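You operate a simulated robot arm through the tools that you are given. There is no shell and no other tool.

You run a simulated robot arm. Do the job below in one go: nothing can be reset, and whatever is moved stays where it is left.

Task
Slide the purple case out to the ledge of the case tray and the green case one place forward.
Fine: slide the blue case forward out of the way first and back afterwards; lift none. Set down upright: what you pick out.

The check looks at the end state, three seconds after you hand in, the way a careful person would. Anything else that was tipped, shoved, dropped, spilled or broken makes it a failure.

Robot
A 6-joint arm with a two-finger gripper, fixed in place. Base frame: the origin is on the floor under the middle of its stand, x ahead of it, y to its left, z up; the work surface is at about z = 0.8. Readings come in m, degrees, newtons and seconds.
It reaches about 1.206 m from its shoulder. Its first joint turns from -166.0 to 166.0 degrees. Payload 2.45 kg.
Tool frame: the origin (TCP) lies between the finger pads and is the grasp point; the fingertips stand 0.02 m ahead of it; z points along the fingers, y is the line along which they close. The gripper opens to 0.14 m; its body begins 0.168 m behind the TCP.
Orientation is told as [roll, pitch, yaw] about the base's x, y, z axes, in that order, counted from this pose: with the fingers straight down and closing along the base's y, the tool's x points along the base's -x, its y along +y and its z along -z.

Tools
- The arm moves only by the tool step_arm. Its argument "rows" is one flat list of numbers, 6 for each row, row after row: the shift along the tool's x, y, z in units of 300 mm (1.0 is 300 mm), then the turn, a rotation vector about the tool's x, y, z in units of 180 degrees (1.0 is 180 degrees). In form: [tx, ty, tz, rx, ry, rz, tx, ty, tz, rx, ry, rz, ...]. A call has 1 to 20 rows; each row is the pose to reach, as a shift and turn from the pose commanded when the call began, along the tool's axes at that moment. "claw" is the finger opening in m, from 0 to 0.14, set as the call begins (left out, the last holds). A call with a number of a shift or a turn outside -1 to 1 is refused whole. Rows are played at 5 a second. More than 0.05 m and 8.6 degrees between two rows, or a gripper value outside its range, and nothing of the call is played. A pose out of reach is approached as far as the arm can. The call stops where the force on the tool passes 90 N (or 10 N more than at its start, if that is more) or the arm is blocked; 0.2 s more then pass. The fingers move at their own pace (about 0.045 m/s each) and stop on an object; they squeeze with about 25 N. The grip force told is the motor's: it shows also when the fingers shut on nothing. Time passes only in rows, and 0.2 s behind the last, so rows that repeat a pose let the fingers close. The reply holds the time, the measured pose of the TCP, the force on the tool along the base axes, the opening and the grip force, in the units named above and with some noise, with the torque about the TCP (base axes, N m) and any sound that the robot's microphone picked up.
- Cameras (640 x 400 px; columns grow to the right, rows downward): "scene" is fixed at [0.4, 0.5018, 1.5157]; the picture's right is [0.71, -0.71, 0.00], its down [-0.70, -0.69, -0.17] and it looks along [0.12, 0.12, -0.98] (base axes); focal length 345 px, centre (320, 200). "wrist" rides on the gripper at [0.078, 0.011, -0.209] in the tool frame; the picture's right is [-0.14, 0.99, 0.00], its down [-0.92, -0.13, -0.37] and it looks along [-0.36, -0.05, 0.93] (tool axes); focal length 280 px, centre (320, 200). There is no depth. A picture from a camera that has moved, and an enlarged one, comes with that camera's place and axes in the base frame and with its lens.
- get_image(camera): a new picture of that camera. The clock stands still meanwhile.
- inspect(camera, box): a new picture of the part [left, top, right, bottom] of that camera's present view, enlarged. The clock stands still meanwhile.
- job_done(): hands the job in; it is judged then, once.

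Places have to be worked out from the pictures, the camera data and where the tool is seen. Open the gripper and draw the arm clear of the work before you hand the job in, unless the task says otherwise.

The tools are called as name(argument=value, ...) on one line, values as JSON. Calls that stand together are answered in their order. step_arm: Moves the arm, as the interface text tells. Its arguments: {"type":"object","properties":{"rows":{"type":"array"},"claw":{"type":"number"}},"required":["rows"]} The other tools are called the same way: get_image (camera) takes a picture; inspect (camera, box) takes an enlarged picture of a part of a camera's view; job_done () hands the job in.

At the start:

```text
time: 0.0
position: [0.2803, 0.5414, 1.0922]
ee_rot: [0.1, 0.0, 0.1]
contact_force: [-1.0, 0.0, -0.7]
torque: [-0.02, 0.01, -0.02]
width: 0.14
finger_force: 0.1
```

scene: 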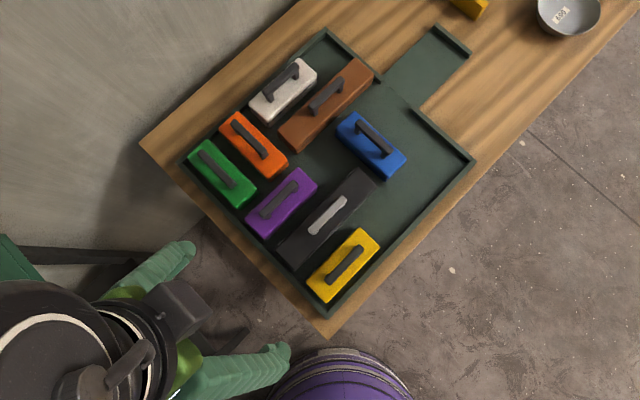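
wrist: 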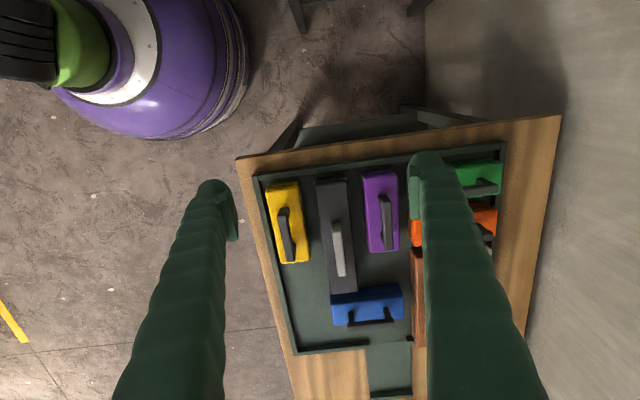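

I'll start by looking closely at the tray, to read the layout of the cases, the ledge and the handles.

inspect(camera="scene", box=[170, 20, 490, 220])

inspect(camera="scene", box=[170, 120, 410, 320])

inspect(camera="wrist", box=[230, 100, 570, 400])

```text
2.00 times, centred on (330, 120) of scene
camera zoom: at [0.4, 0.5018, 1.5157], right [0.71, -0.71, 0.0], down [-0.7, -0.69, -0.17], along [0.12, 0.12, -0.98], focal length 690 px, centre (300, 360)
```

zoom: 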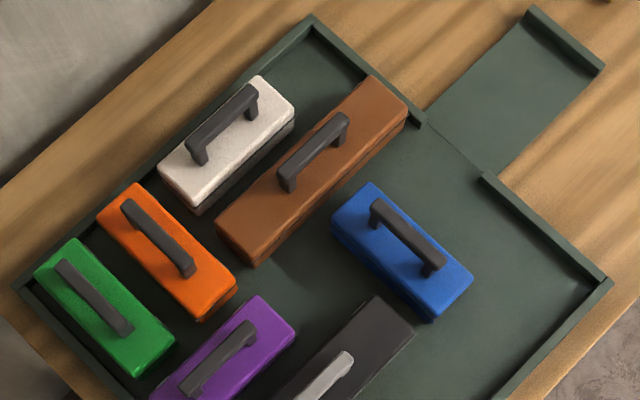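

```text
2.00 times, centred on (290, 220) of scene
camera zoom: at [0.4, 0.5018, 1.5157], right [0.71, -0.71, 0.0], down [-0.7, -0.69, -0.17], along [0.12, 0.12, -0.98], focal length 690 px, centre (380, 160)
```

zoom: 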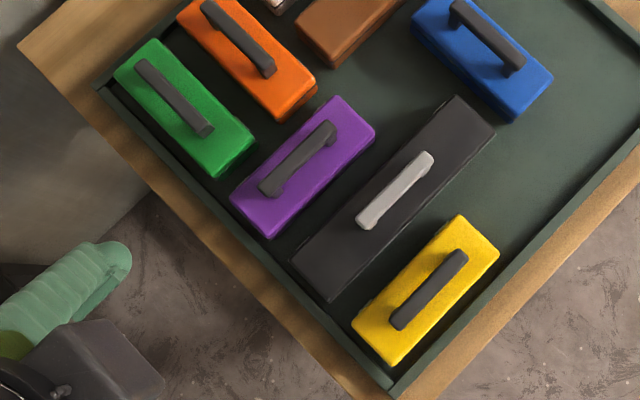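

```text
1.33 times, centred on (400, 250) of wrist
camera zoom: at [0.2028, 0.5532, 1.3022], right [0.14, 0.99, 0.0], down [0.92, -0.13, 0.37], along [0.36, -0.05, -0.93], focal length 374 px, centre (213, 133)
```

zoom: 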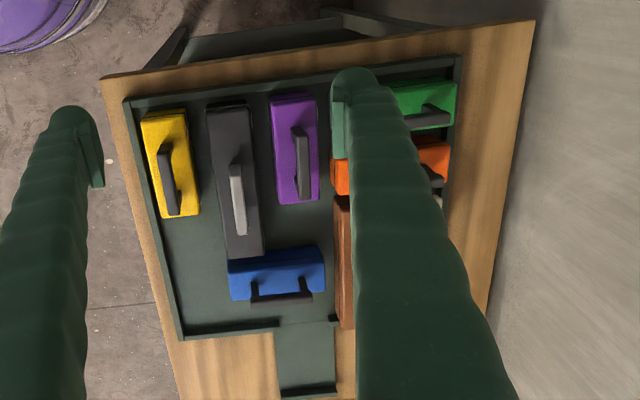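

The tray reads as a 5x5 grid with a pitch of about 0.084 m. Blue sits across the purple lane (y≈0.636) at about (0.636, 0.595), purple is at (0.427, 0.636), green at (0.384, 0.763), and the ledge lies beyond x≈0.77. I'll move the hand over the tray at its present height so I can measure from the wrist camera.

step_arm(rows=[-0.111, 0.033, 0, 0, 0, 0, -0.222, 0.065, 0, 0, 0, 0, -0.333, 0.098, 0, 0, 0, 0, -0.444, 0.13, 0, 0, 0, 0, -0.555, 0.163, 0, 0, 0, 0, -0.667, 0.195, 0, 0, 0, 0, -0.667, 0.195, 0, 0, 0, 0])

```text
time: 1.6
position: [0.4808, 0.6003, 1.0913]
ee_rot: [0.0, 0.0, 0.1]
contact_force: [0.0, -0.1, 0.0]
torque: [0.03, 0.02, -0.03]
width: 0.1399
finger_force: 0.0
```

The hand is at (0.481, 0.600, 1.091) with no load. I'll take the wrist picture from here to triangulate case and handle heights.

get_image(camera="wrist")

inspect(camera="wrist", box=[180, 60, 500, 260])

inspect(camera="wrist", box=[180, 200, 500, 400])

get_image(camera="scene")

```text
taken
camera wrist: at [0.4035, 0.6113, 1.3014], right [0.14, 0.99, 0.0], down [0.92, -0.13, 0.37], along [0.36, -0.05, -0.93], focal length 280 px, centre (320, 200)
```

wrist: 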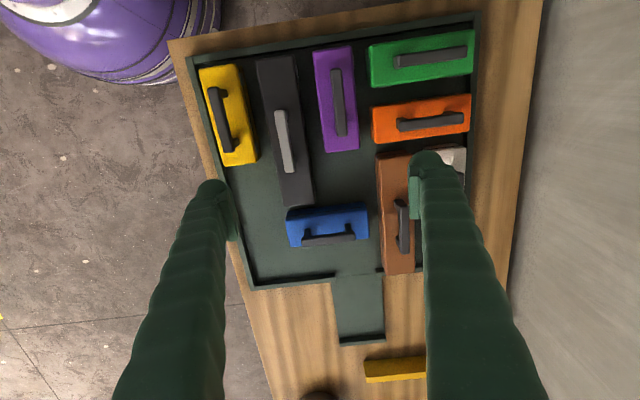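

```text
2.00 times, centred on (340, 160) of wrist
camera zoom: at [0.4035, 0.6113, 1.3014], right [0.14, 0.99, 0.0], down [0.92, -0.13, 0.37], along [0.36, -0.05, -0.93], focal length 561 px, centre (280, 280)
```

zoom: 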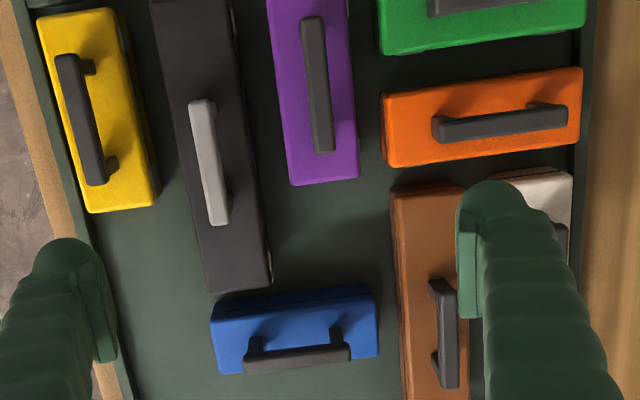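

```text
2.00 times, centred on (340, 300) of wrist
camera zoom: at [0.4035, 0.6113, 1.3014], right [0.14, 0.99, 0.0], down [0.92, -0.13, 0.37], along [0.36, -0.05, -0.93], focal length 561 px, centre (280, 0)
```

zoom: 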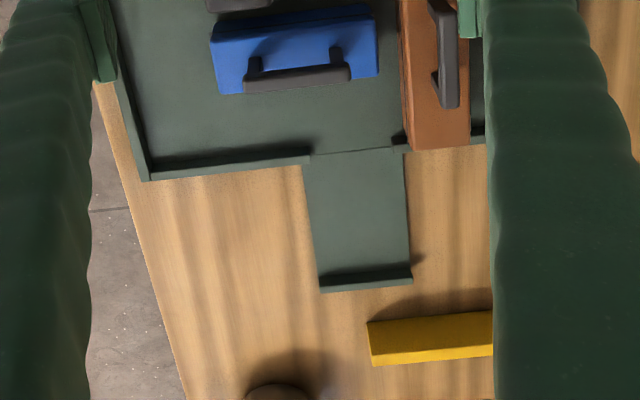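

```text
taken
```

scene: 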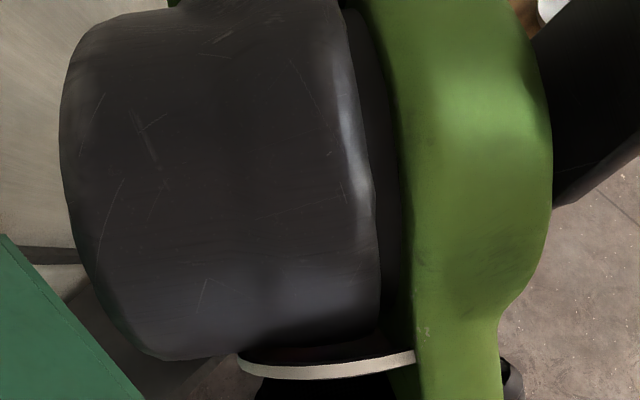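

Triangulating the two wrist views puts the blue handle bar at about (0.636, 0.593), with its top near z≈0.883 and the case top near 0.85. I'll go above it with the hand turned 90 degrees so the fingers straddle the bar along x, and narrow the opening.

step_arm(rows=[-0.0431, -0.002, 0, 0, 0, -0.0417, -0.0862, -0.004, 0, 0, 0, -0.0833, -0.1293, -0.006, 0, 0, 0, -0.125, -0.1724, -0.008, 0, 0, 0, -0.1667, -0.2155, -0.01, 0, 0, 0, -0.2083, -0.2587, -0.012, 0, 0, 0, -0.25, -0.3018, -0.014, 0, 0, 0, -0.2917, -0.3449, -0.016, 0, 0, 0, -0.3333, -0.388, -0.018, 0, 0, 0, -0.375, -0.4311, -0.02, 0, 0, 0, -0.4167, -0.4742, -0.022, 0, 0, 0, -0.4583, -0.5173, -0.0243, 0, 0, 0, -0.5, -0.5173, -0.0243, 0, 0, 0, -0.5], claw=0.07)

get_image(camera="wrist")

```text
time: 4.4
position: [0.636, 0.5925, 1.092]
ee_rot: [0.1, -0.1, 90.1]
contact_force: [-0.6, 0.1, 0.2]
torque: [0.02, 0.01, 0.01]
width: 0.0701
finger_force: 0.0
```

```text
taken
camera wrist: at [0.6254, 0.5155, 1.3025], right [-0.99, 0.14, 0.0], down [0.13, 0.92, 0.37], along [0.05, 0.37, -0.93], focal length 280 px, centre (320, 200)
```

wrist: 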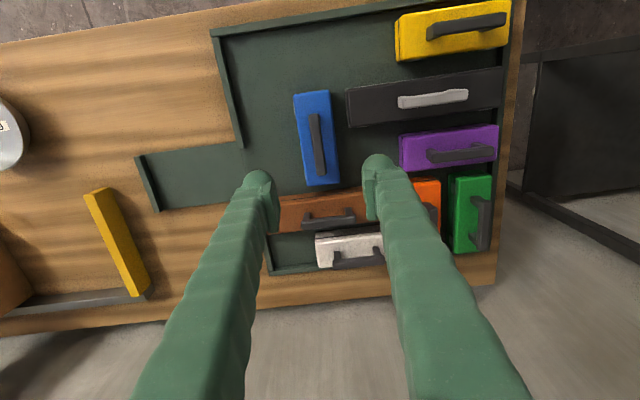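

The blue handle lies between the fingertips in this view. I'll enlarge it to refine the bar's position before going down.

inspect(camera="wrist", box=[240, 70, 400, 200])

```text
3.08 times, centred on (320, 135) of wrist
camera zoom: at [0.6254, 0.5155, 1.3025], right [-0.99, 0.14, 0.0], down [0.13, 0.92, 0.37], along [0.05, 0.37, -0.93], focal length 863 px, centre (320, 400)
```

zoom: 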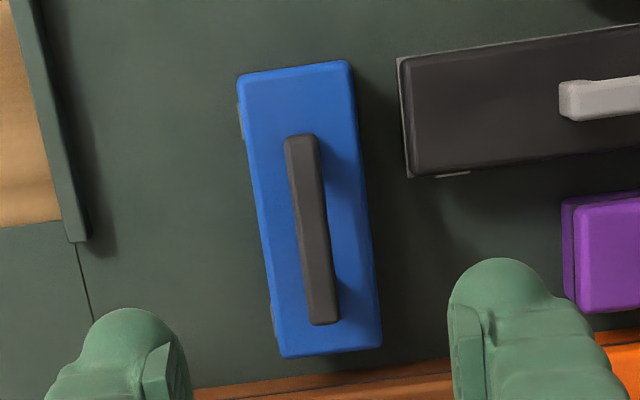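

The bar centre comes out at about (0.638, 0.592), within a few mm of the tool. I'll descend to z≈0.91 with the fingers open 70 mm and check again before going lower.

step_arm(rows=[0, -0.0067, 0.1213, 0, 0, 0, 0, -0.0067, 0.2427, 0, 0, 0, 0, -0.0067, 0.364, 0, 0, 0, 0, -0.0067, 0.4853, 0, 0, 0, 0, -0.0067, 0.6067, 0, 0, 0, 0, -0.0067, 0.6067, 0, 0, 0])

get_image(camera="wrist")

inspect(camera="wrist", box=[220, 80, 420, 240])

get_image(camera="scene")

```text
time: 5.8
position: [0.6381, 0.5909, 0.908]
ee_rot: [0.1, -0.1, 90.1]
contact_force: [-0.3, 0.4, 0.6]
torque: [0.02, 0.01, 0.0]
width: 0.07
finger_force: 0.0
```

```text
taken
camera wrist: at [0.6268, 0.5156, 1.119], right [-0.99, 0.14, 0.0], down [0.13, 0.92, 0.37], along [0.05, 0.37, -0.93], focal length 280 px, centre (320, 200)
```

wrist: 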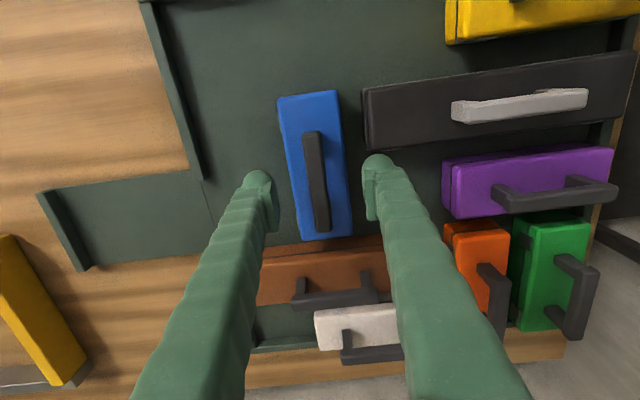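

```text
2.50 times, centred on (320, 160) of wrist
camera zoom: at [0.6268, 0.5156, 1.119], right [-0.99, 0.14, 0.0], down [0.13, 0.92, 0.37], along [0.05, 0.37, -0.93], focal length 701 px, centre (320, 300)
```

zoom: 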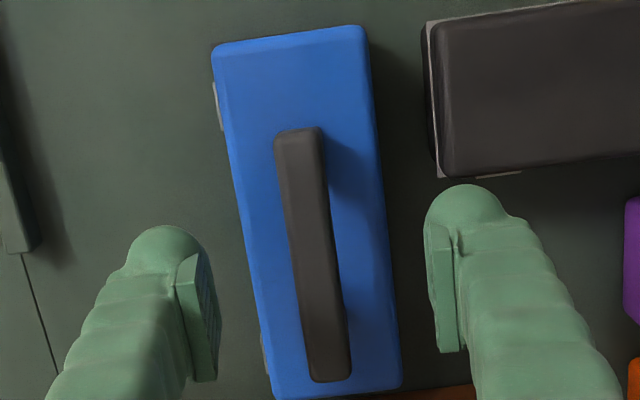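

```text
taken
```

scene: 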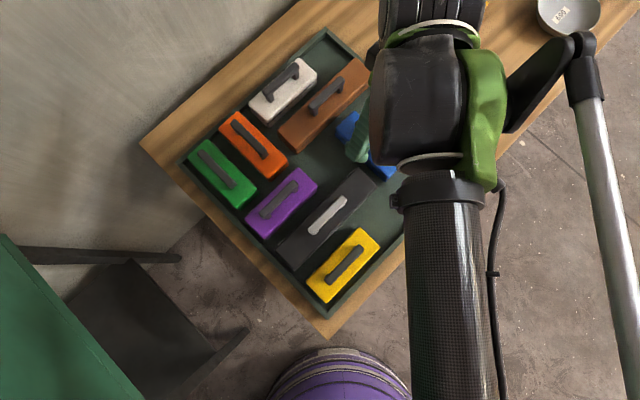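

The two heights give a bar top near z≈0.886, a bar centre near (0.640, 0.590), and a case top well below that at roughly 0.83–0.85. I'll lower to TCP z≈0.876, which keeps the tips above the case top, and shift 2 mm in +x to centre.

step_arm(rows=[0, -0.0063, 0.035, 0, 0, 0, 0, -0.0063, 0.07, 0, 0, 0, 0, -0.0063, 0.1067, 0, 0, 0, 0, -0.0063, 0.1067, 0, 0, 0])

inspect(camera="wrist", box=[220, 80, 420, 240])

```text
time: 6.8
position: [0.6402, 0.5934, 0.8774]
ee_rot: [0.0, 0.0, 90.1]
contact_force: [-0.8, -0.7, -0.2]
torque: [0.01, 0.02, 0.0]
width: 0.0701
finger_force: 0.1
```

```text
2.50 times, centred on (320, 160) of wrist
camera zoom: at [0.6293, 0.5157, 1.0877], right [-0.99, 0.14, 0.0], down [0.13, 0.92, 0.37], along [0.05, 0.37, -0.93], focal length 701 px, centre (320, 300)
```

zoom: 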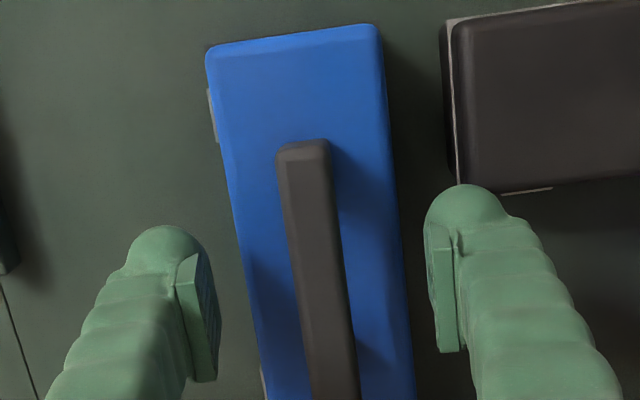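

The bar sits centred between the pads and nothing is touching. I'll close on it.

step_arm(rows=[0, 0, 0, 0, 0, 0, 0, 0, 0, 0, 0, 0, 0, 0, 0, 0, 0, 0, 0, 0, 0, 0, 0, 0, 0, 0, 0, 0, 0, 0], claw=0)

get_image(camera="wrist")

```text
time: 8.0
position: [0.6393, 0.5939, 0.8775]
ee_rot: [-0.1, 0.1, 90.1]
contact_force: [0.1, 0.5, 0.4]
torque: [-0.02, 0.01, -0.04]
width: 0.0113
finger_force: 25.3
```

```text
taken
camera wrist: at [0.6293, 0.5158, 1.0878], right [-0.99, 0.14, 0.0], down [0.13, 0.92, 0.37], along [0.05, 0.37, -0.93], focal length 280 px, centre (320, 200)
```

wrist: 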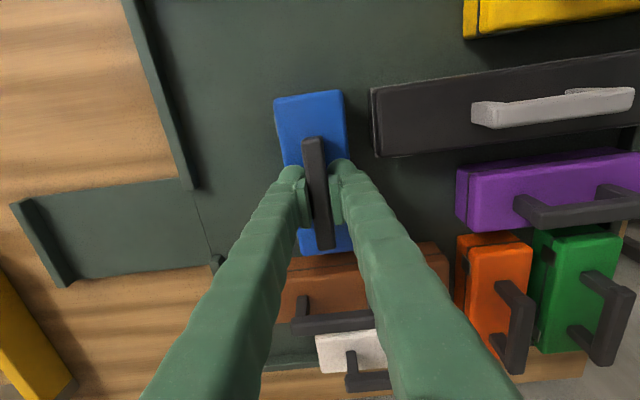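

It holds the handle bar at 11 mm opening with 25 N. Now I'll drag blue 80 mm towards −y (tool +x), level and slowly, to clear the purple lane.

step_arm(rows=[0.0267, 0, 0, 0, 0, 0, 0.0533, 0, 0, 0, 0, 0, 0.08, 0, 0, 0, 0, 0, 0.1067, 0, 0, 0, 0, 0, 0.1333, 0, 0, 0, 0, 0, 0.16, 0, 0, 0, 0, 0, 0.1867, 0, 0, 0, 0, 0, 0.2133, 0, 0, 0, 0, 0, 0.24, 0, 0, 0, 0, 0, 0.2667, 0, 0, 0, 0, 0, 0.2667, 0, 0, 0, 0, 0])

get_image(camera="wrist")

```text
time: 10.4
position: [0.6401, 0.5136, 0.8772]
ee_rot: [0.0, 0.0, 90.1]
contact_force: [0.0, 0.7, 2.9]
torque: [-0.03, 0.0, -0.01]
width: 0.0116
finger_force: 24.7
```

```text
taken
camera wrist: at [0.6295, 0.4358, 1.0878], right [-0.99, 0.14, 0.0], down [0.13, 0.92, 0.37], along [0.05, 0.37, -0.93], focal length 280 px, centre (320, 200)
```

wrist: 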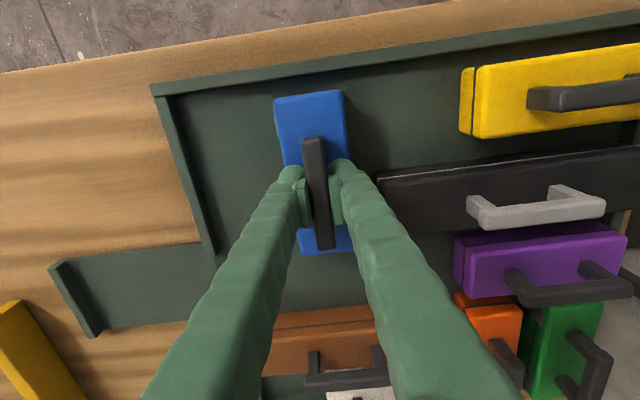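

Blue followed cleanly (TCP y 0.594→0.514) with only about 3 N on the tool. I'll open, rise straight up, and check that the lane is clear.

step_arm(rows=[0, 0, 0, 0, 0, 0, 0, 0, 0, 0, 0, 0, 0, 0, 0, 0, 0, 0, 0, 0, 0, 0, 0, 0], claw=0.07)

step_arm(rows=[0, 0, -0.05, 0, 0, 0, 0, 0, -0.15, 0, 0, 0, 0, 0, -0.28, 0, 0, 0, 0, 0, -0.41, 0, 0, 0, 0, 0, -0.54, 0, 0, 0, 0, 0, -0.67, 0, 0, 0, 0, 0, -0.67, 0, 0, 0])

get_image(camera="wrist")

get_image(camera="scene")

```text
time: 11.4
position: [0.6416, 0.5131, 0.8773]
ee_rot: [0.1, 0.1, 90.1]
contact_force: [-0.3, -0.8, -0.6]
torque: [-0.02, -0.01, -0.01]
width: 0.0702
finger_force: 0.0
```

```text
time: 13.0
position: [0.6394, 0.515, 1.0793]
ee_rot: [0.0, 0.0, 90.1]
contact_force: [0.8, 0.2, 0.2]
torque: [0.02, 0.01, 0.0]
width: 0.0701
finger_force: 0.0
```

```text
taken
camera wrist: at [0.6297, 0.4366, 1.2893], right [-0.99, 0.14, 0.0], down [0.13, 0.92, 0.37], along [0.05, 0.37, -0.93], focal length 280 px, centre (320, 200)
```

wrist: 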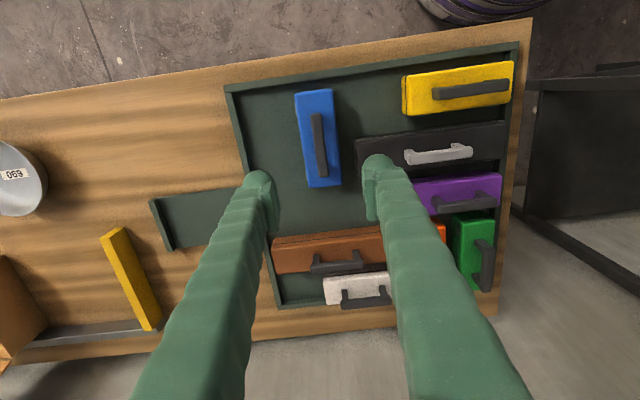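

```text
taken
```

scene: 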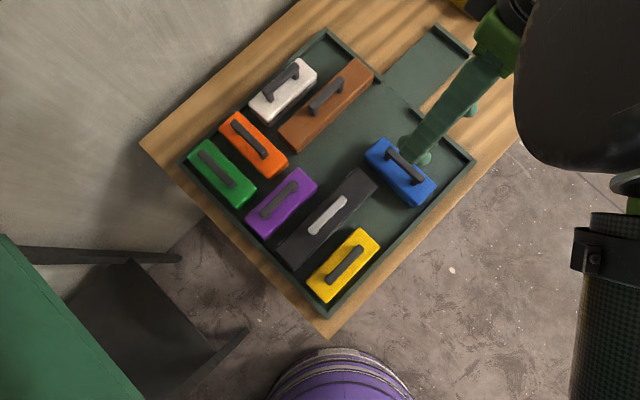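

Blue is now one place forward with its +y end at about y≈0.588, and purple's near side is at about y≈0.61, so the lane is clear. I'll move above the purple handle at (0.423, 0.634), turning the hand back so the fingers close along y.

step_arm(rows=[-0.0332, 0.0603, 0, 0, 0, 0.0417, -0.0663, 0.1206, 0, 0, 0, 0.0833, -0.0995, 0.1808, 0, 0, 0, 0.125, -0.1327, 0.2411, 0, 0, 0, 0.1667, -0.1658, 0.3014, 0, 0, 0, 0.2083, -0.199, 0.3617, 0, 0, 0, 0.25, -0.2322, 0.4219, 0, 0, 0, 0.2917, -0.2653, 0.4822, 0, 0, 0, 0.3333, -0.2985, 0.5425, 0, 0, 0, 0.375, -0.3317, 0.6028, 0, 0, 0, 0.4167, -0.3648, 0.663, 0, 0, 0, 0.4583, -0.398, 0.7233, 0, 0, 0, 0.5, -0.398, 0.7233, 0, 0, 0, 0.5], claw=0.06)

get_image(camera="wrist")

inspect(camera="wrist", box=[220, 80, 420, 240])

```text
time: 15.8
position: [0.4244, 0.6314, 1.0799]
ee_rot: [0.0, 0.1, 0.0]
contact_force: [-0.6, 0.3, -0.1]
torque: [0.02, -0.02, -0.04]
width: 0.0602
finger_force: 0.0
```

```text
taken
camera wrist: at [0.3449, 0.6438, 1.289], right [0.14, 0.99, 0.0], down [0.92, -0.13, 0.37], along [0.36, -0.05, -0.93], focal length 280 px, centre (320, 200)
```

wrist: 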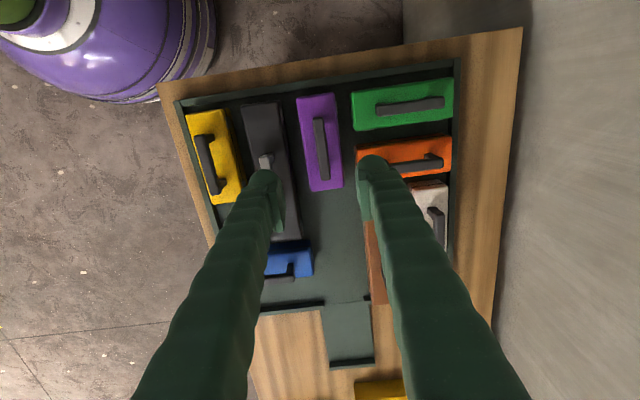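

```text
2.50 times, centred on (320, 160) of wrist
camera zoom: at [0.3449, 0.6438, 1.289], right [0.14, 0.99, 0.0], down [0.92, -0.13, 0.37], along [0.36, -0.05, -0.93], focal length 701 px, centre (320, 300)
```

zoom: 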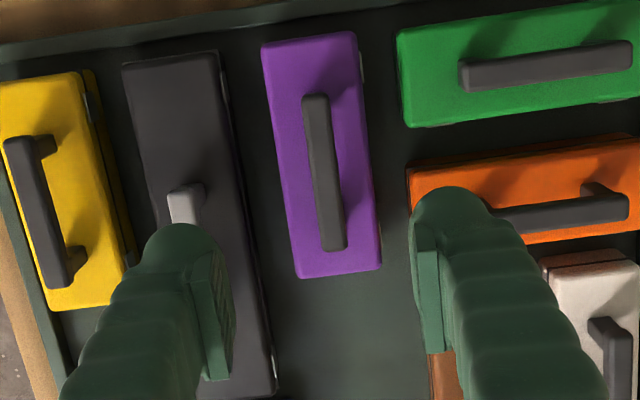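

The purple bar reads at (0.424, 0.635), and the tool is at about (0.423, 0.633). I'll shift 2 mm in +y and descend to z≈0.91 for a check.

step_arm(rows=[0, 0.0073, 0.1133, 0, 0, 0, 0, 0.0073, 0.2267, 0, 0, 0, 0, 0.0073, 0.34, 0, 0, 0, 0, 0.0073, 0.4533, 0, 0, 0, 0, 0.0073, 0.5667, 0, 0, 0, 0, 0.0073, 0.5667, 0, 0, 0])

get_image(camera="wrist")

inspect(camera="wrist", box=[220, 80, 420, 240])

```text
time: 17.2
position: [0.4223, 0.6358, 0.9081]
ee_rot: [0.0, 0.1, 0.1]
contact_force: [-0.9, -0.1, 0.2]
torque: [-0.03, 0.01, 0.0]
width: 0.0599
finger_force: 0.1
```

```text
taken
camera wrist: at [0.3445, 0.6463, 1.1193], right [0.14, 0.99, 0.0], down [0.92, -0.13, 0.37], along [0.36, -0.05, -0.93], focal length 280 px, centre (320, 200)
```

wrist: 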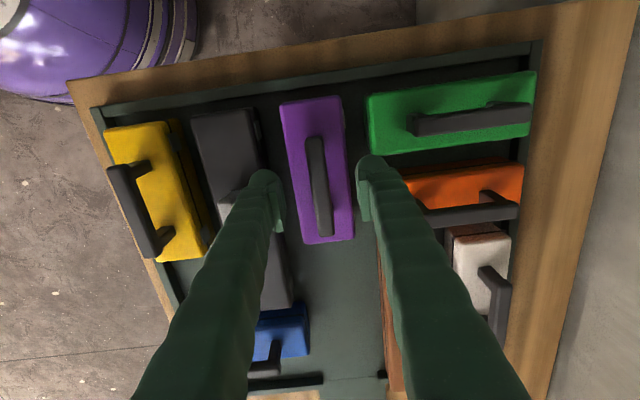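

```text
2.50 times, centred on (320, 160) of wrist
camera zoom: at [0.3445, 0.6463, 1.1193], right [0.14, 0.99, 0.0], down [0.92, -0.13, 0.37], along [0.36, -0.05, -0.93], focal length 701 px, centre (320, 300)
```

zoom: 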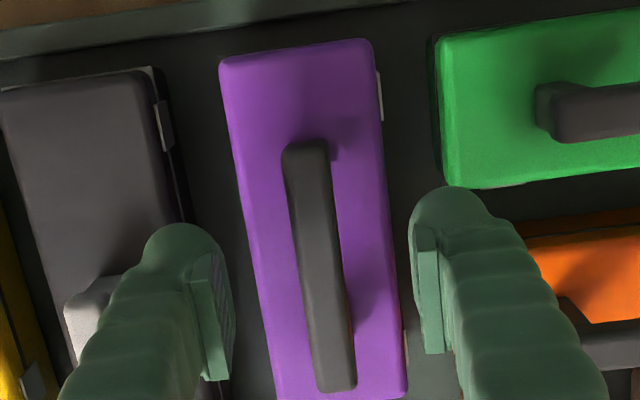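

The purple bar is centred between the pads, and black's handle clears the −y finger by about 18 mm. I'll narrow to 45 mm for extra margin, lower to z≈0.877 and then close.

step_arm(rows=[0, 0, 0, 0, 0, 0, 0, 0, 0.035, 0, 0, 0, 0, 0, 0.07, 0, 0, 0, 0, 0, 0.105, 0, 0, 0, 0, 0, 0.105, 0, 0, 0], claw=0.045)

step_arm(rows=[0, 0, 0, 0, 0, 0, 0, 0, 0, 0, 0, 0, 0, 0, 0, 0, 0, 0, 0, 0, 0, 0, 0, 0], claw=0)

get_image(camera="wrist")

```text
time: 18.4
position: [0.4231, 0.6349, 0.8788]
ee_rot: [0.0, 0.0, 0.1]
contact_force: [0.2, -0.1, -0.7]
torque: [-0.02, -0.02, 0.03]
width: 0.0449
finger_force: 0.1
```

```text
time: 19.4
position: [0.4234, 0.6357, 0.878]
ee_rot: [0.1, 0.0, 0.2]
contact_force: [-0.8, 1.7, 0.1]
torque: [0.01, 0.0, -0.03]
width: 0.0112
finger_force: 24.8
```

```text
taken
camera wrist: at [0.3446, 0.6461, 1.0876], right [0.14, 0.99, 0.0], down [0.92, -0.13, 0.37], along [0.36, -0.05, -0.93], focal length 280 px, centre (320, 200)
```

wrist: 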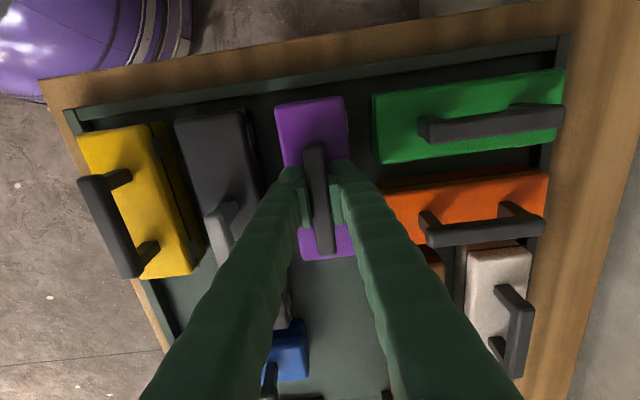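

Purple's handle is gripped (11 mm opening, 25 N). I'll drag it 0.28 m along +x down the lane and stop just before the opening to check alignment.

step_arm(rows=[-0.04, 0, 0, 0, 0, 0, -0.09, 0, 0, 0, 0, 0, -0.15, 0, 0, 0, 0, 0, -0.21, 0, 0, 0, 0, 0, -0.27, 0, 0, 0, 0, 0, -0.33, 0, 0, 0, 0, 0, -0.39, 0, 0, 0, 0, 0, -0.45, 0, 0, 0, 0, 0, -0.51, 0, 0, 0, 0, 0, -0.57, 0, 0, 0, 0, 0, -0.63, 0, 0, 0, 0, 0, -0.69, 0, 0, 0, 0, 0, -0.75, 0, 0, 0, 0, 0, -0.81, 0, 0, 0, 0, 0, -0.87, 0, 0, 0, 0, 0, -0.91, 0, 0, 0, 0, 0, -0.9333, 0, 0, 0, 0, 0, -0.9333, 0, 0, 0, 0, 0])

get_image(camera="wrist")

get_image(camera="scene")

```text
time: 23.2
position: [0.7027, 0.6332, 0.8776]
ee_rot: [0.0, 0.0, 0.1]
contact_force: [-4.3, -0.2, 10.6]
torque: [0.01, 0.15, 0.0]
width: 0.0112
finger_force: 25.0
```

```text
taken
camera wrist: at [0.6245, 0.6465, 1.0874], right [0.14, 0.99, 0.0], down [0.92, -0.13, 0.37], along [0.37, -0.05, -0.93], focal length 280 px, centre (320, 200)
```

wrist: 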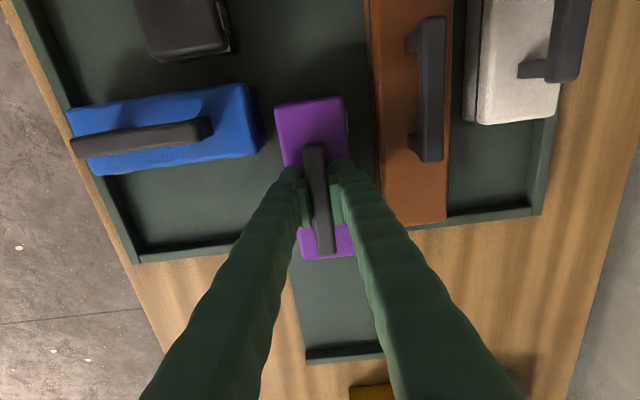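

```text
taken
```

scene: 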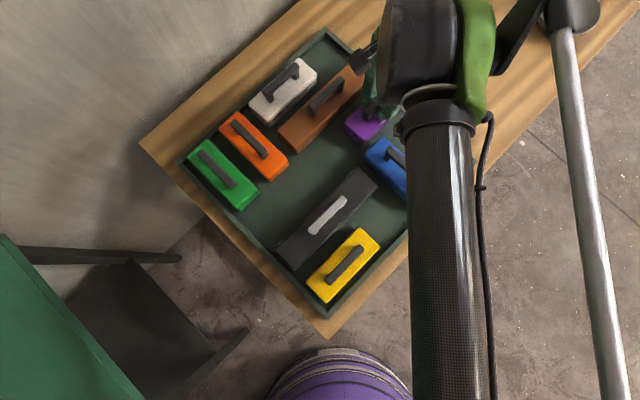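

Purple is at the opening, with TCP at (0.703, 0.635). The tool reads about 10 N up and 4 N drag, so it is pressing slightly on the floor. I'll enlarge the opening to check side clearances before crossing.

inspect(camera="wrist", box=[220, 180, 440, 380])

inspect(camera="wrist", box=[260, 80, 400, 200])

```text
2.00 times, centred on (330, 280) of wrist
camera zoom: at [0.6245, 0.6465, 1.0874], right [0.14, 0.99, 0.0], down [0.92, -0.13, 0.37], along [0.37, -0.05, -0.93], focal length 561 px, centre (300, 40)
```

zoom: 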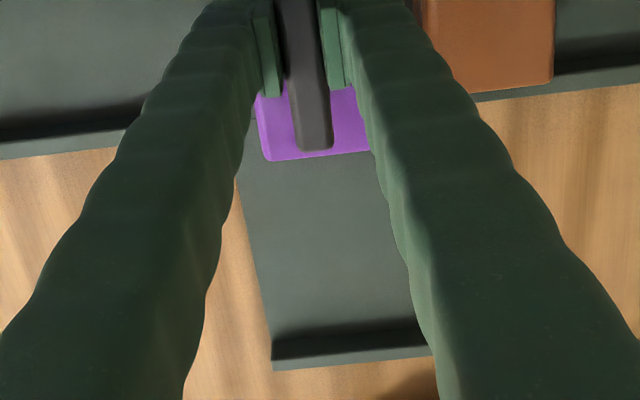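

```text
3.33 times, centred on (330, 140) of wrist
camera zoom: at [0.6245, 0.6465, 1.0874], right [0.14, 0.99, 0.0], down [0.92, -0.13, 0.37], along [0.37, -0.05, -0.93], focal length 935 px, centre (287, 400)
```

zoom: 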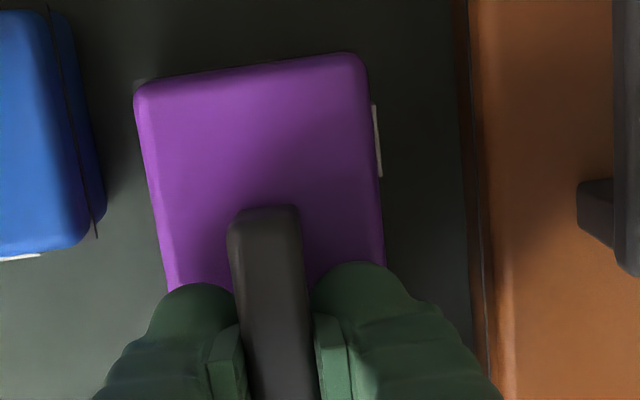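

Side clearances look good (about 12 mm each side). I'll creep 30 mm further in to feel for a step at the seam, easing up 0.2 mm to relieve the press.

step_arm(rows=[-0.025, 0, -0.0007, 0, 0, 0, -0.05, 0, -0.0007, 0, 0, 0, -0.075, 0, -0.0007, 0, 0, 0, -0.1, 0, -0.0007, 0, 0, 0, -0.1, 0, -0.0007, 0, 0, 0])

```text
time: 24.4
position: [0.7339, 0.636, 0.8771]
ee_rot: [0.1, 0.0, 0.2]
contact_force: [-2.0, 0.0, 4.5]
torque: [-0.04, 0.06, 0.01]
width: 0.0114
finger_force: 24.8
```

The load has fallen to 4.5 N and there is no step at the seam. I'll go on 90 mm to x≈0.823 and look at the end stop.

step_arm(rows=[-0.05, 0, -0.0003, 0, 0, 0, -0.1, 0, -0.0003, 0, 0, 0, -0.15, 0, -0.0003, 0, 0, 0, -0.2, 0, -0.0003, 0, 0, 0, -0.25, 0, -0.0003, 0, 0, 0, -0.3, 0, -0.0003, 0, 0, 0, -0.3, 0, -0.0003, 0, 0, 0])

get_image(camera="wrist")

inspect(camera="wrist", box=[240, 190, 400, 310])

get_image(camera="scene")

```text
time: 26.0
position: [0.8229, 0.6356, 0.8779]
ee_rot: [0.0, 0.1, 0.1]
contact_force: [-0.4, -0.1, 0.3]
torque: [0.0, -0.01, -0.01]
width: 0.0112
finger_force: 25.2
```

```text
taken
camera wrist: at [0.7449, 0.6468, 1.0876], right [0.14, 0.99, 0.0], down [0.92, -0.13, 0.37], along [0.36, -0.05, -0.93], focal length 280 px, centre (320, 200)
```

wrist: 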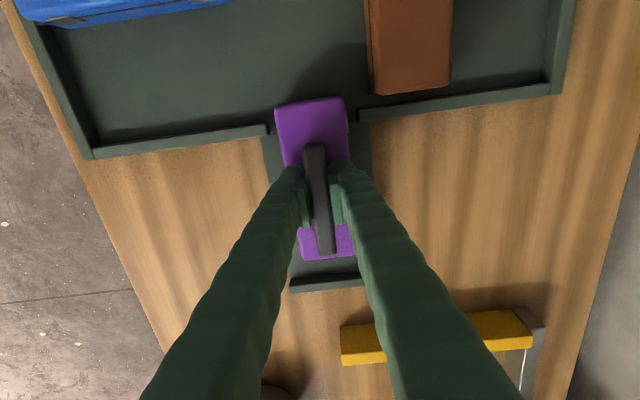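

```text
3.33 times, centred on (320, 250) of wrist
camera zoom: at [0.7449, 0.6468, 1.0876], right [0.14, 0.99, 0.0], down [0.92, -0.13, 0.37], along [0.36, -0.05, -0.93], focal length 935 px, centre (320, 33)
```

zoom: 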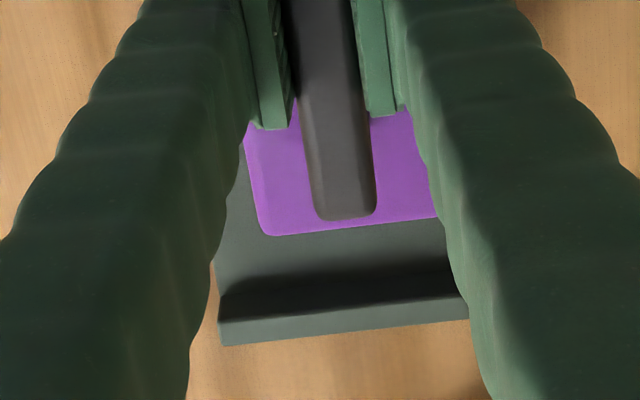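

```text
taken
```

scene: 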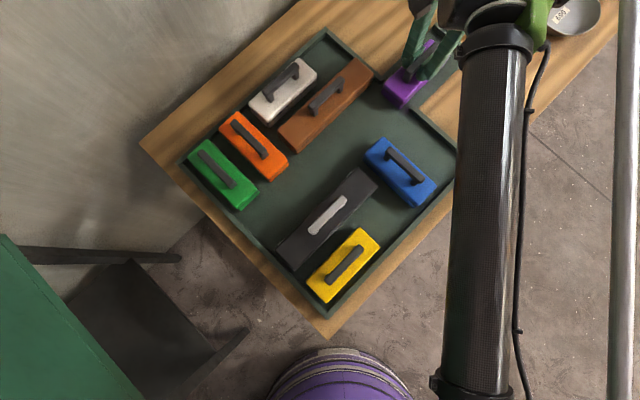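

Purple's back end is at x≈0.754 and its front at about 0.91, with the stop's inner face near 0.947 and the tray wall's outer edge at about 0.772. Another 27 mm centres it fully on the ledge, about 10 mm short of the stop.

step_arm(rows=[-0.02, 0, 0, 0, 0, 0, -0.04, 0, 0, 0, 0, 0, -0.06, 0, 0, 0, 0, 0, -0.08, 0, 0, 0, 0, 0, -0.09, 0, 0, 0, 0, 0, -0.09, 0, 0, 0, 0, 0])

get_image(camera="wrist")

inspect(camera="wrist", box=[240, 190, 400, 310])

inspect(camera="wrist", box=[240, 60, 400, 180])

```text
time: 27.4
position: [0.8515, 0.6363, 0.8778]
ee_rot: [-0.1, -0.1, 0.1]
contact_force: [0.6, -0.5, -0.9]
torque: [0.0, 0.03, -0.03]
width: 0.0115
finger_force: 24.8
```

```text
taken
camera wrist: at [0.7726, 0.6465, 1.0877], right [0.14, 0.99, 0.0], down [0.92, -0.13, 0.37], along [0.36, -0.05, -0.93], focal length 280 px, centre (320, 200)
```

wrist: 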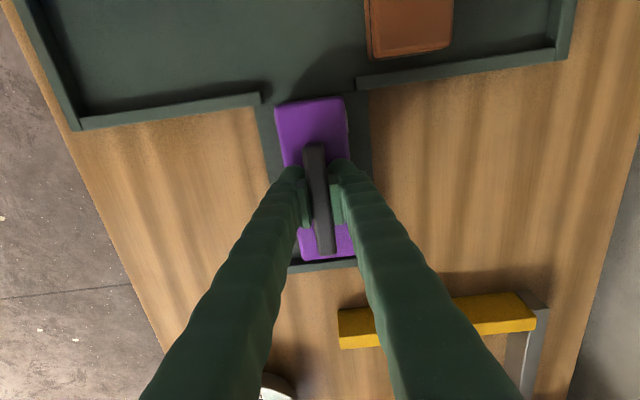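

```text
3.33 times, centred on (320, 250) of wrist
camera zoom: at [0.7726, 0.6465, 1.0877], right [0.14, 0.99, 0.0], down [0.92, -0.13, 0.37], along [0.36, -0.05, -0.93], focal length 935 px, centre (320, 33)
```

zoom: 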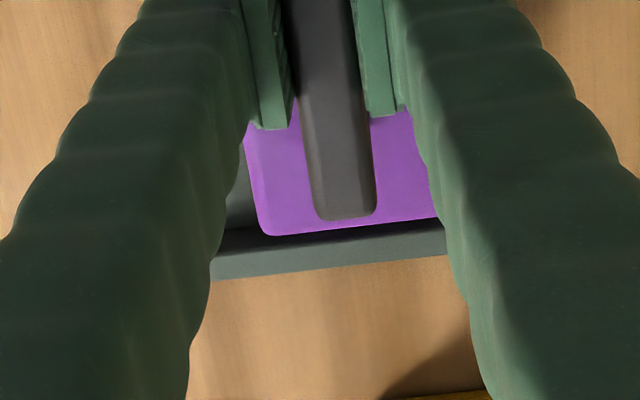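

```text
3.33 times, centred on (320, 120) of wrist
camera zoom: at [0.7726, 0.6465, 1.0877], right [0.14, 0.99, 0.0], down [0.92, -0.13, 0.37], along [0.36, -0.05, -0.93], focal length 935 px, centre (320, 467)
```

zoom: 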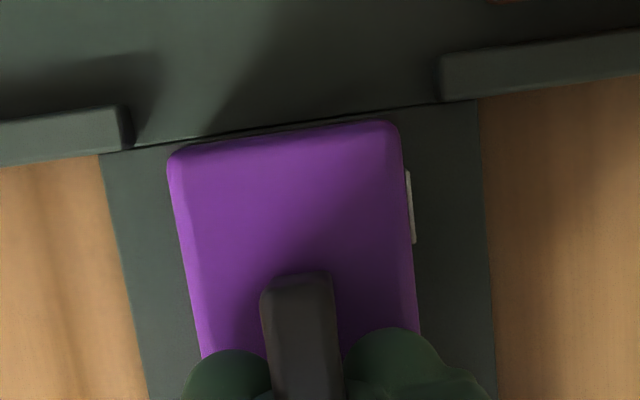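

Purple's back edge is just past the seam (0.782 against 0.780), with about 10 mm left to the stop. I'll nudge it 4.5 mm further to centre it on the ledge, then release.

step_arm(rows=[-0.0075, 0, 0, 0, 0, 0, -0.015, 0, 0, 0, 0, 0, -0.015, 0, 0, 0, 0, 0])

inspect(camera="wrist", box=[240, 190, 400, 310])

inspect(camera="wrist", box=[240, 60, 400, 180])

```text
time: 28.2
position: [0.8546, 0.6353, 0.8786]
ee_rot: [0.0, 0.0, 0.1]
contact_force: [0.6, -0.1, 0.1]
torque: [-0.03, 0.03, 0.0]
width: 0.0113
finger_force: 25.0
```

```text
3.33 times, centred on (320, 250) of wrist
camera zoom: at [0.7769, 0.6468, 1.0879], right [0.14, 0.99, 0.0], down [0.92, -0.13, 0.37], along [0.36, -0.05, -0.93], focal length 935 px, centre (320, 33)
```

zoom: 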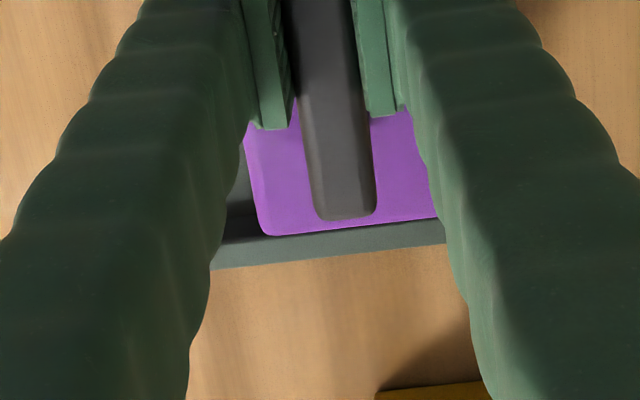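

```text
3.33 times, centred on (320, 120) of wrist
camera zoom: at [0.7769, 0.6468, 1.0879], right [0.14, 0.99, 0.0], down [0.92, -0.13, 0.37], along [0.36, -0.05, -0.93], focal length 935 px, centre (320, 467)
```

zoom: 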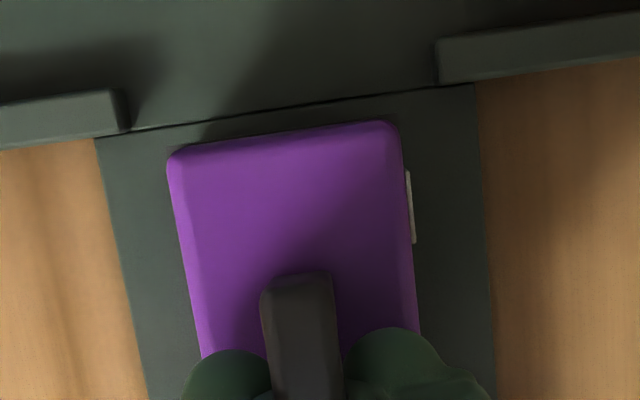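

Purple now sits fully beyond the seam and just short of the stop, square in the lane. I'll open and rise straight up.

step_arm(rows=[0, 0, 0, 0, 0, 0, 0, 0, 0, 0, 0, 0, 0, 0, 0, 0, 0, 0, 0, 0, 0, 0, 0, 0], claw=0.06)

step_arm(rows=[0, 0, -0.05, 0, 0, 0, 0, 0, -0.15, 0, 0, 0, 0, 0, -0.28, 0, 0, 0, 0, 0, -0.41, 0, 0, 0, 0, 0, -0.54, 0, 0, 0, 0, 0, -0.67, 0, 0, 0, 0, 0, -0.67, 0, 0, 0])

get_image(camera="wrist")

get_image(camera="scene")

```text
time: 29.2
position: [0.855, 0.6355, 0.8788]
ee_rot: [0.0, -0.1, 0.0]
contact_force: [0.4, 0.0, -1.2]
torque: [-0.02, 0.0, 0.03]
width: 0.0604
finger_force: 0.0
```

```text
time: 30.8
position: [0.8254, 0.6136, 1.0366]
ee_rot: [0.0, 0.0, 0.1]
contact_force: [0.2, 0.7, 0.2]
torque: [0.02, 0.0, 0.0]
width: 0.0599
finger_force: 0.0
out of reach, approached as far as the arm can: row 4, 5, 6, 7
```

```text
taken
camera wrist: at [0.7469, 0.6249, 1.2465], right [0.14, 0.99, 0.0], down [0.92, -0.13, 0.37], along [0.36, -0.05, -0.93], focal length 280 px, centre (320, 200)
```

wrist: 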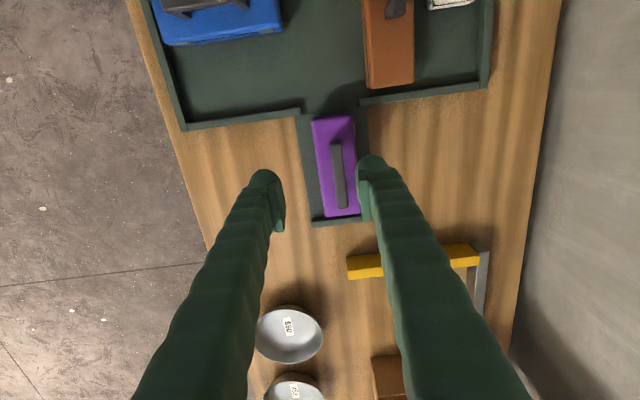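

```text
taken
```

scene: 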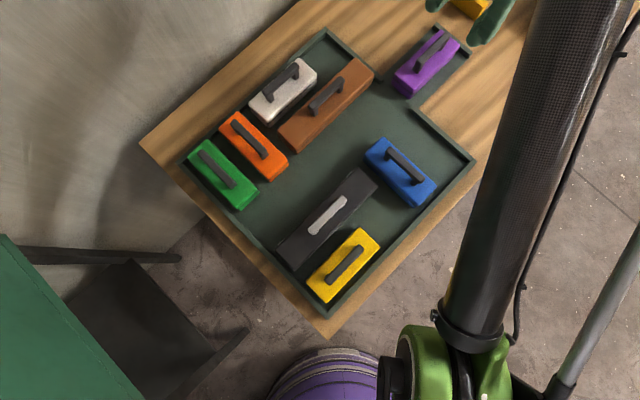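

Purple stands upright on the ledge. The arm hit its reach limit as it rose and settled at (0.825, 0.614, 1.037), clear of everything. I'll move back inwards and read where I end up before turning for blue.

step_arm(rows=[0.1, -0.04, 0, 0, 0, 0, 0.2, -0.08, 0, 0, 0, 0, 0.3, -0.12, 0, 0, 0, 0, 0.4, -0.16, 0, 0, 0, 0, 0.5, -0.2, 0, 0, 0, 0, 0.5, -0.2, 0, 0, 0, 0])

```text
time: 32.2
position: [0.6762, 0.5536, 1.0378]
ee_rot: [0.0, 0.1, 0.1]
contact_force: [0.8, -0.2, 0.5]
torque: [-0.02, 0.03, -0.01]
width: 0.0601
finger_force: 0.0
```

The arm is at (0.676, 0.554, 1.038). I'll turn 90 degrees again and go over blue's handle at (0.640, 0.5135), the spot where I released it.

step_arm(rows=[0.01, -0.0112, 0, 0, 0, -0.0417, 0.02, -0.0223, 0, 0, 0, -0.0833, 0.03, -0.0335, 0, 0, 0, -0.125, 0.04, -0.0447, 0, 0, 0, -0.1667, 0.05, -0.0558, 0, 0, 0, -0.2083, 0.06, -0.067, 0, 0, 0, -0.25, 0.07, -0.0782, 0, 0, 0, -0.2917, 0.08, -0.0893, 0, 0, 0, -0.3333, 0.09, -0.1005, 0, 0, 0, -0.375, 0.1, -0.1117, 0, 0, 0, -0.4167, 0.11, -0.1228, 0, 0, 0, -0.4583, 0.12, -0.134, 0, 0, 0, -0.5, 0.12, -0.134, 0, 0, 0, -0.5], claw=0.06)

get_image(camera="wrist")

inspect(camera="wrist", box=[220, 80, 420, 240])

```text
time: 35.0
position: [0.6402, 0.5139, 1.0355]
ee_rot: [0.0, 0.0, 90.1]
contact_force: [-0.3, -0.2, -0.8]
torque: [-0.03, 0.01, -0.01]
width: 0.06
finger_force: 0.0
```

```text
taken
camera wrist: at [0.63, 0.4356, 1.2458], right [-0.99, 0.14, 0.0], down [0.13, 0.92, 0.37], along [0.05, 0.37, -0.93], focal length 280 px, centre (320, 200)
```

wrist: 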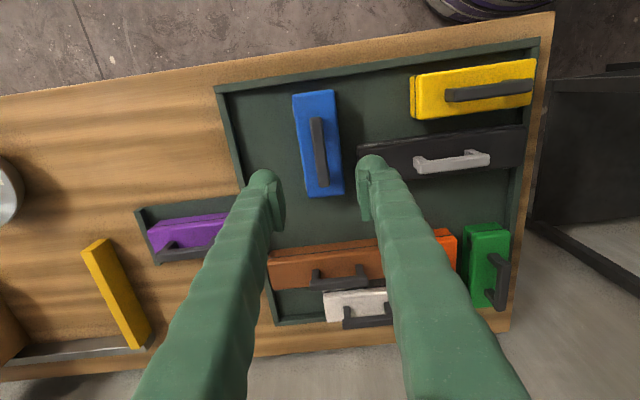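

```text
2.50 times, centred on (320, 160) of wrist
camera zoom: at [0.63, 0.4356, 1.2458], right [-0.99, 0.14, 0.0], down [0.13, 0.92, 0.37], along [0.05, 0.37, -0.93], focal length 701 px, centre (320, 300)
```

zoom: 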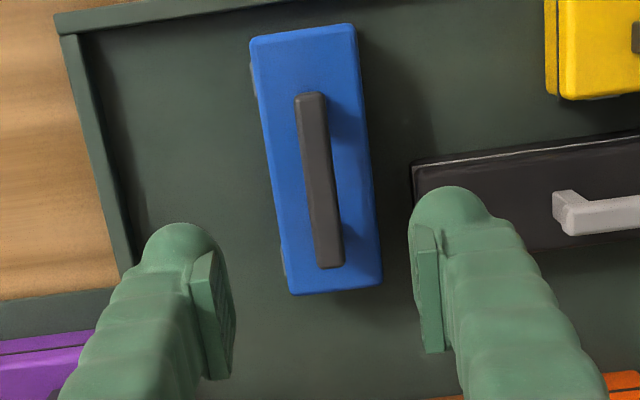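

Blue's bar reads (0.641, 0.511), as expected under the tool at (0.640, 0.5137). I'll descend straight to z≈0.878 and close.

step_arm(rows=[0, 0, 0.11, 0, 0, 0, 0, 0, 0.22, 0, 0, 0, 0, 0, 0.33, 0, 0, 0, 0, 0, 0.42, 0, 0, 0, 0, 0, 0.48, 0, 0, 0, 0, 0, 0.527, 0, 0, 0, 0, 0, 0.527, 0, 0, 0])

inspect(camera="wrist", box=[220, 80, 420, 240])

```text
time: 36.6
position: [0.6417, 0.5134, 0.878]
ee_rot: [-0.1, 0.0, 90.1]
contact_force: [0.0, -0.6, 0.2]
torque: [-0.03, 0.02, 0.02]
width: 0.06
finger_force: 0.1
```

```text
2.50 times, centred on (320, 160) of wrist
camera zoom: at [0.6304, 0.4361, 1.0877], right [-0.99, 0.14, 0.0], down [0.13, 0.92, 0.37], along [0.05, 0.37, -0.93], focal length 701 px, centre (320, 300)
```

zoom: 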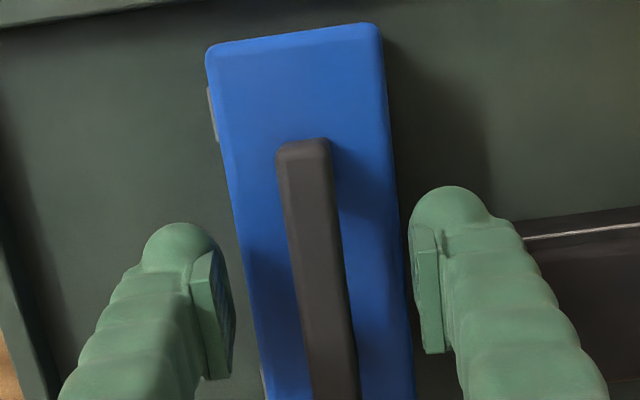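

The bar is centred between the pads. I'll close, then drag blue 80 mm back along +y to its original place, trimming 1 mm in x so it comes back on its old line.

step_arm(rows=[0, 0, 0, 0, 0, 0, 0, 0, 0, 0, 0, 0, 0, 0, 0, 0, 0, 0, 0, 0, 0, 0, 0, 0, 0, 0, 0, 0, 0, 0], claw=0)

step_arm(rows=[-0.0267, 0.0003, 0, 0, 0, 0, -0.0533, 0.0007, 0, 0, 0, 0, -0.08, 0.001, 0, 0, 0, 0, -0.1067, 0.0014, 0, 0, 0, 0, -0.1333, 0.0017, 0, 0, 0, 0, -0.16, 0.002, 0, 0, 0, 0, -0.1867, 0.0024, 0, 0, 0, 0, -0.2133, 0.0027, 0, 0, 0, 0, -0.24, 0.003, 0, 0, 0, 0, -0.266, 0.0033, 0, 0, 0, 0, -0.266, 0.0033, 0, 0, 0, 0])

get_image(camera="wrist")

```text
time: 37.8
position: [0.6404, 0.513, 0.8773]
ee_rot: [0.1, 0.0, 90.0]
contact_force: [-1.1, -0.5, 0.3]
torque: [0.01, -0.01, 0.01]
width: 0.0116
finger_force: 25.5
```

```text
time: 40.2
position: [0.6402, 0.5924, 0.8785]
ee_rot: [0.0, 0.0, 90.0]
contact_force: [0.1, -0.4, -0.4]
torque: [0.03, 0.03, 0.03]
width: 0.0113
finger_force: 25.2
```

```text
taken
camera wrist: at [0.6293, 0.5158, 1.088], right [-0.99, 0.14, 0.0], down [0.13, 0.92, 0.37], along [0.05, 0.37, -0.93], focal length 280 px, centre (320, 200)
```

wrist: 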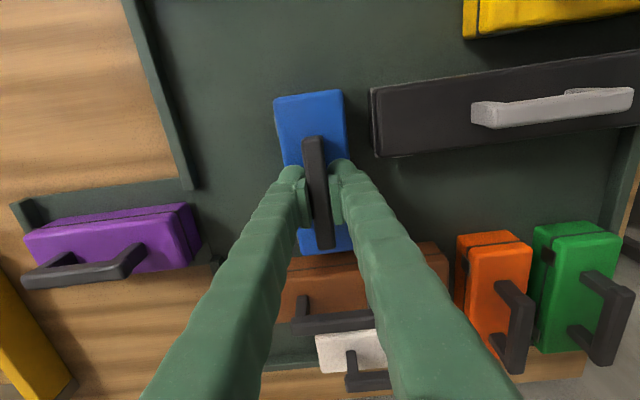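

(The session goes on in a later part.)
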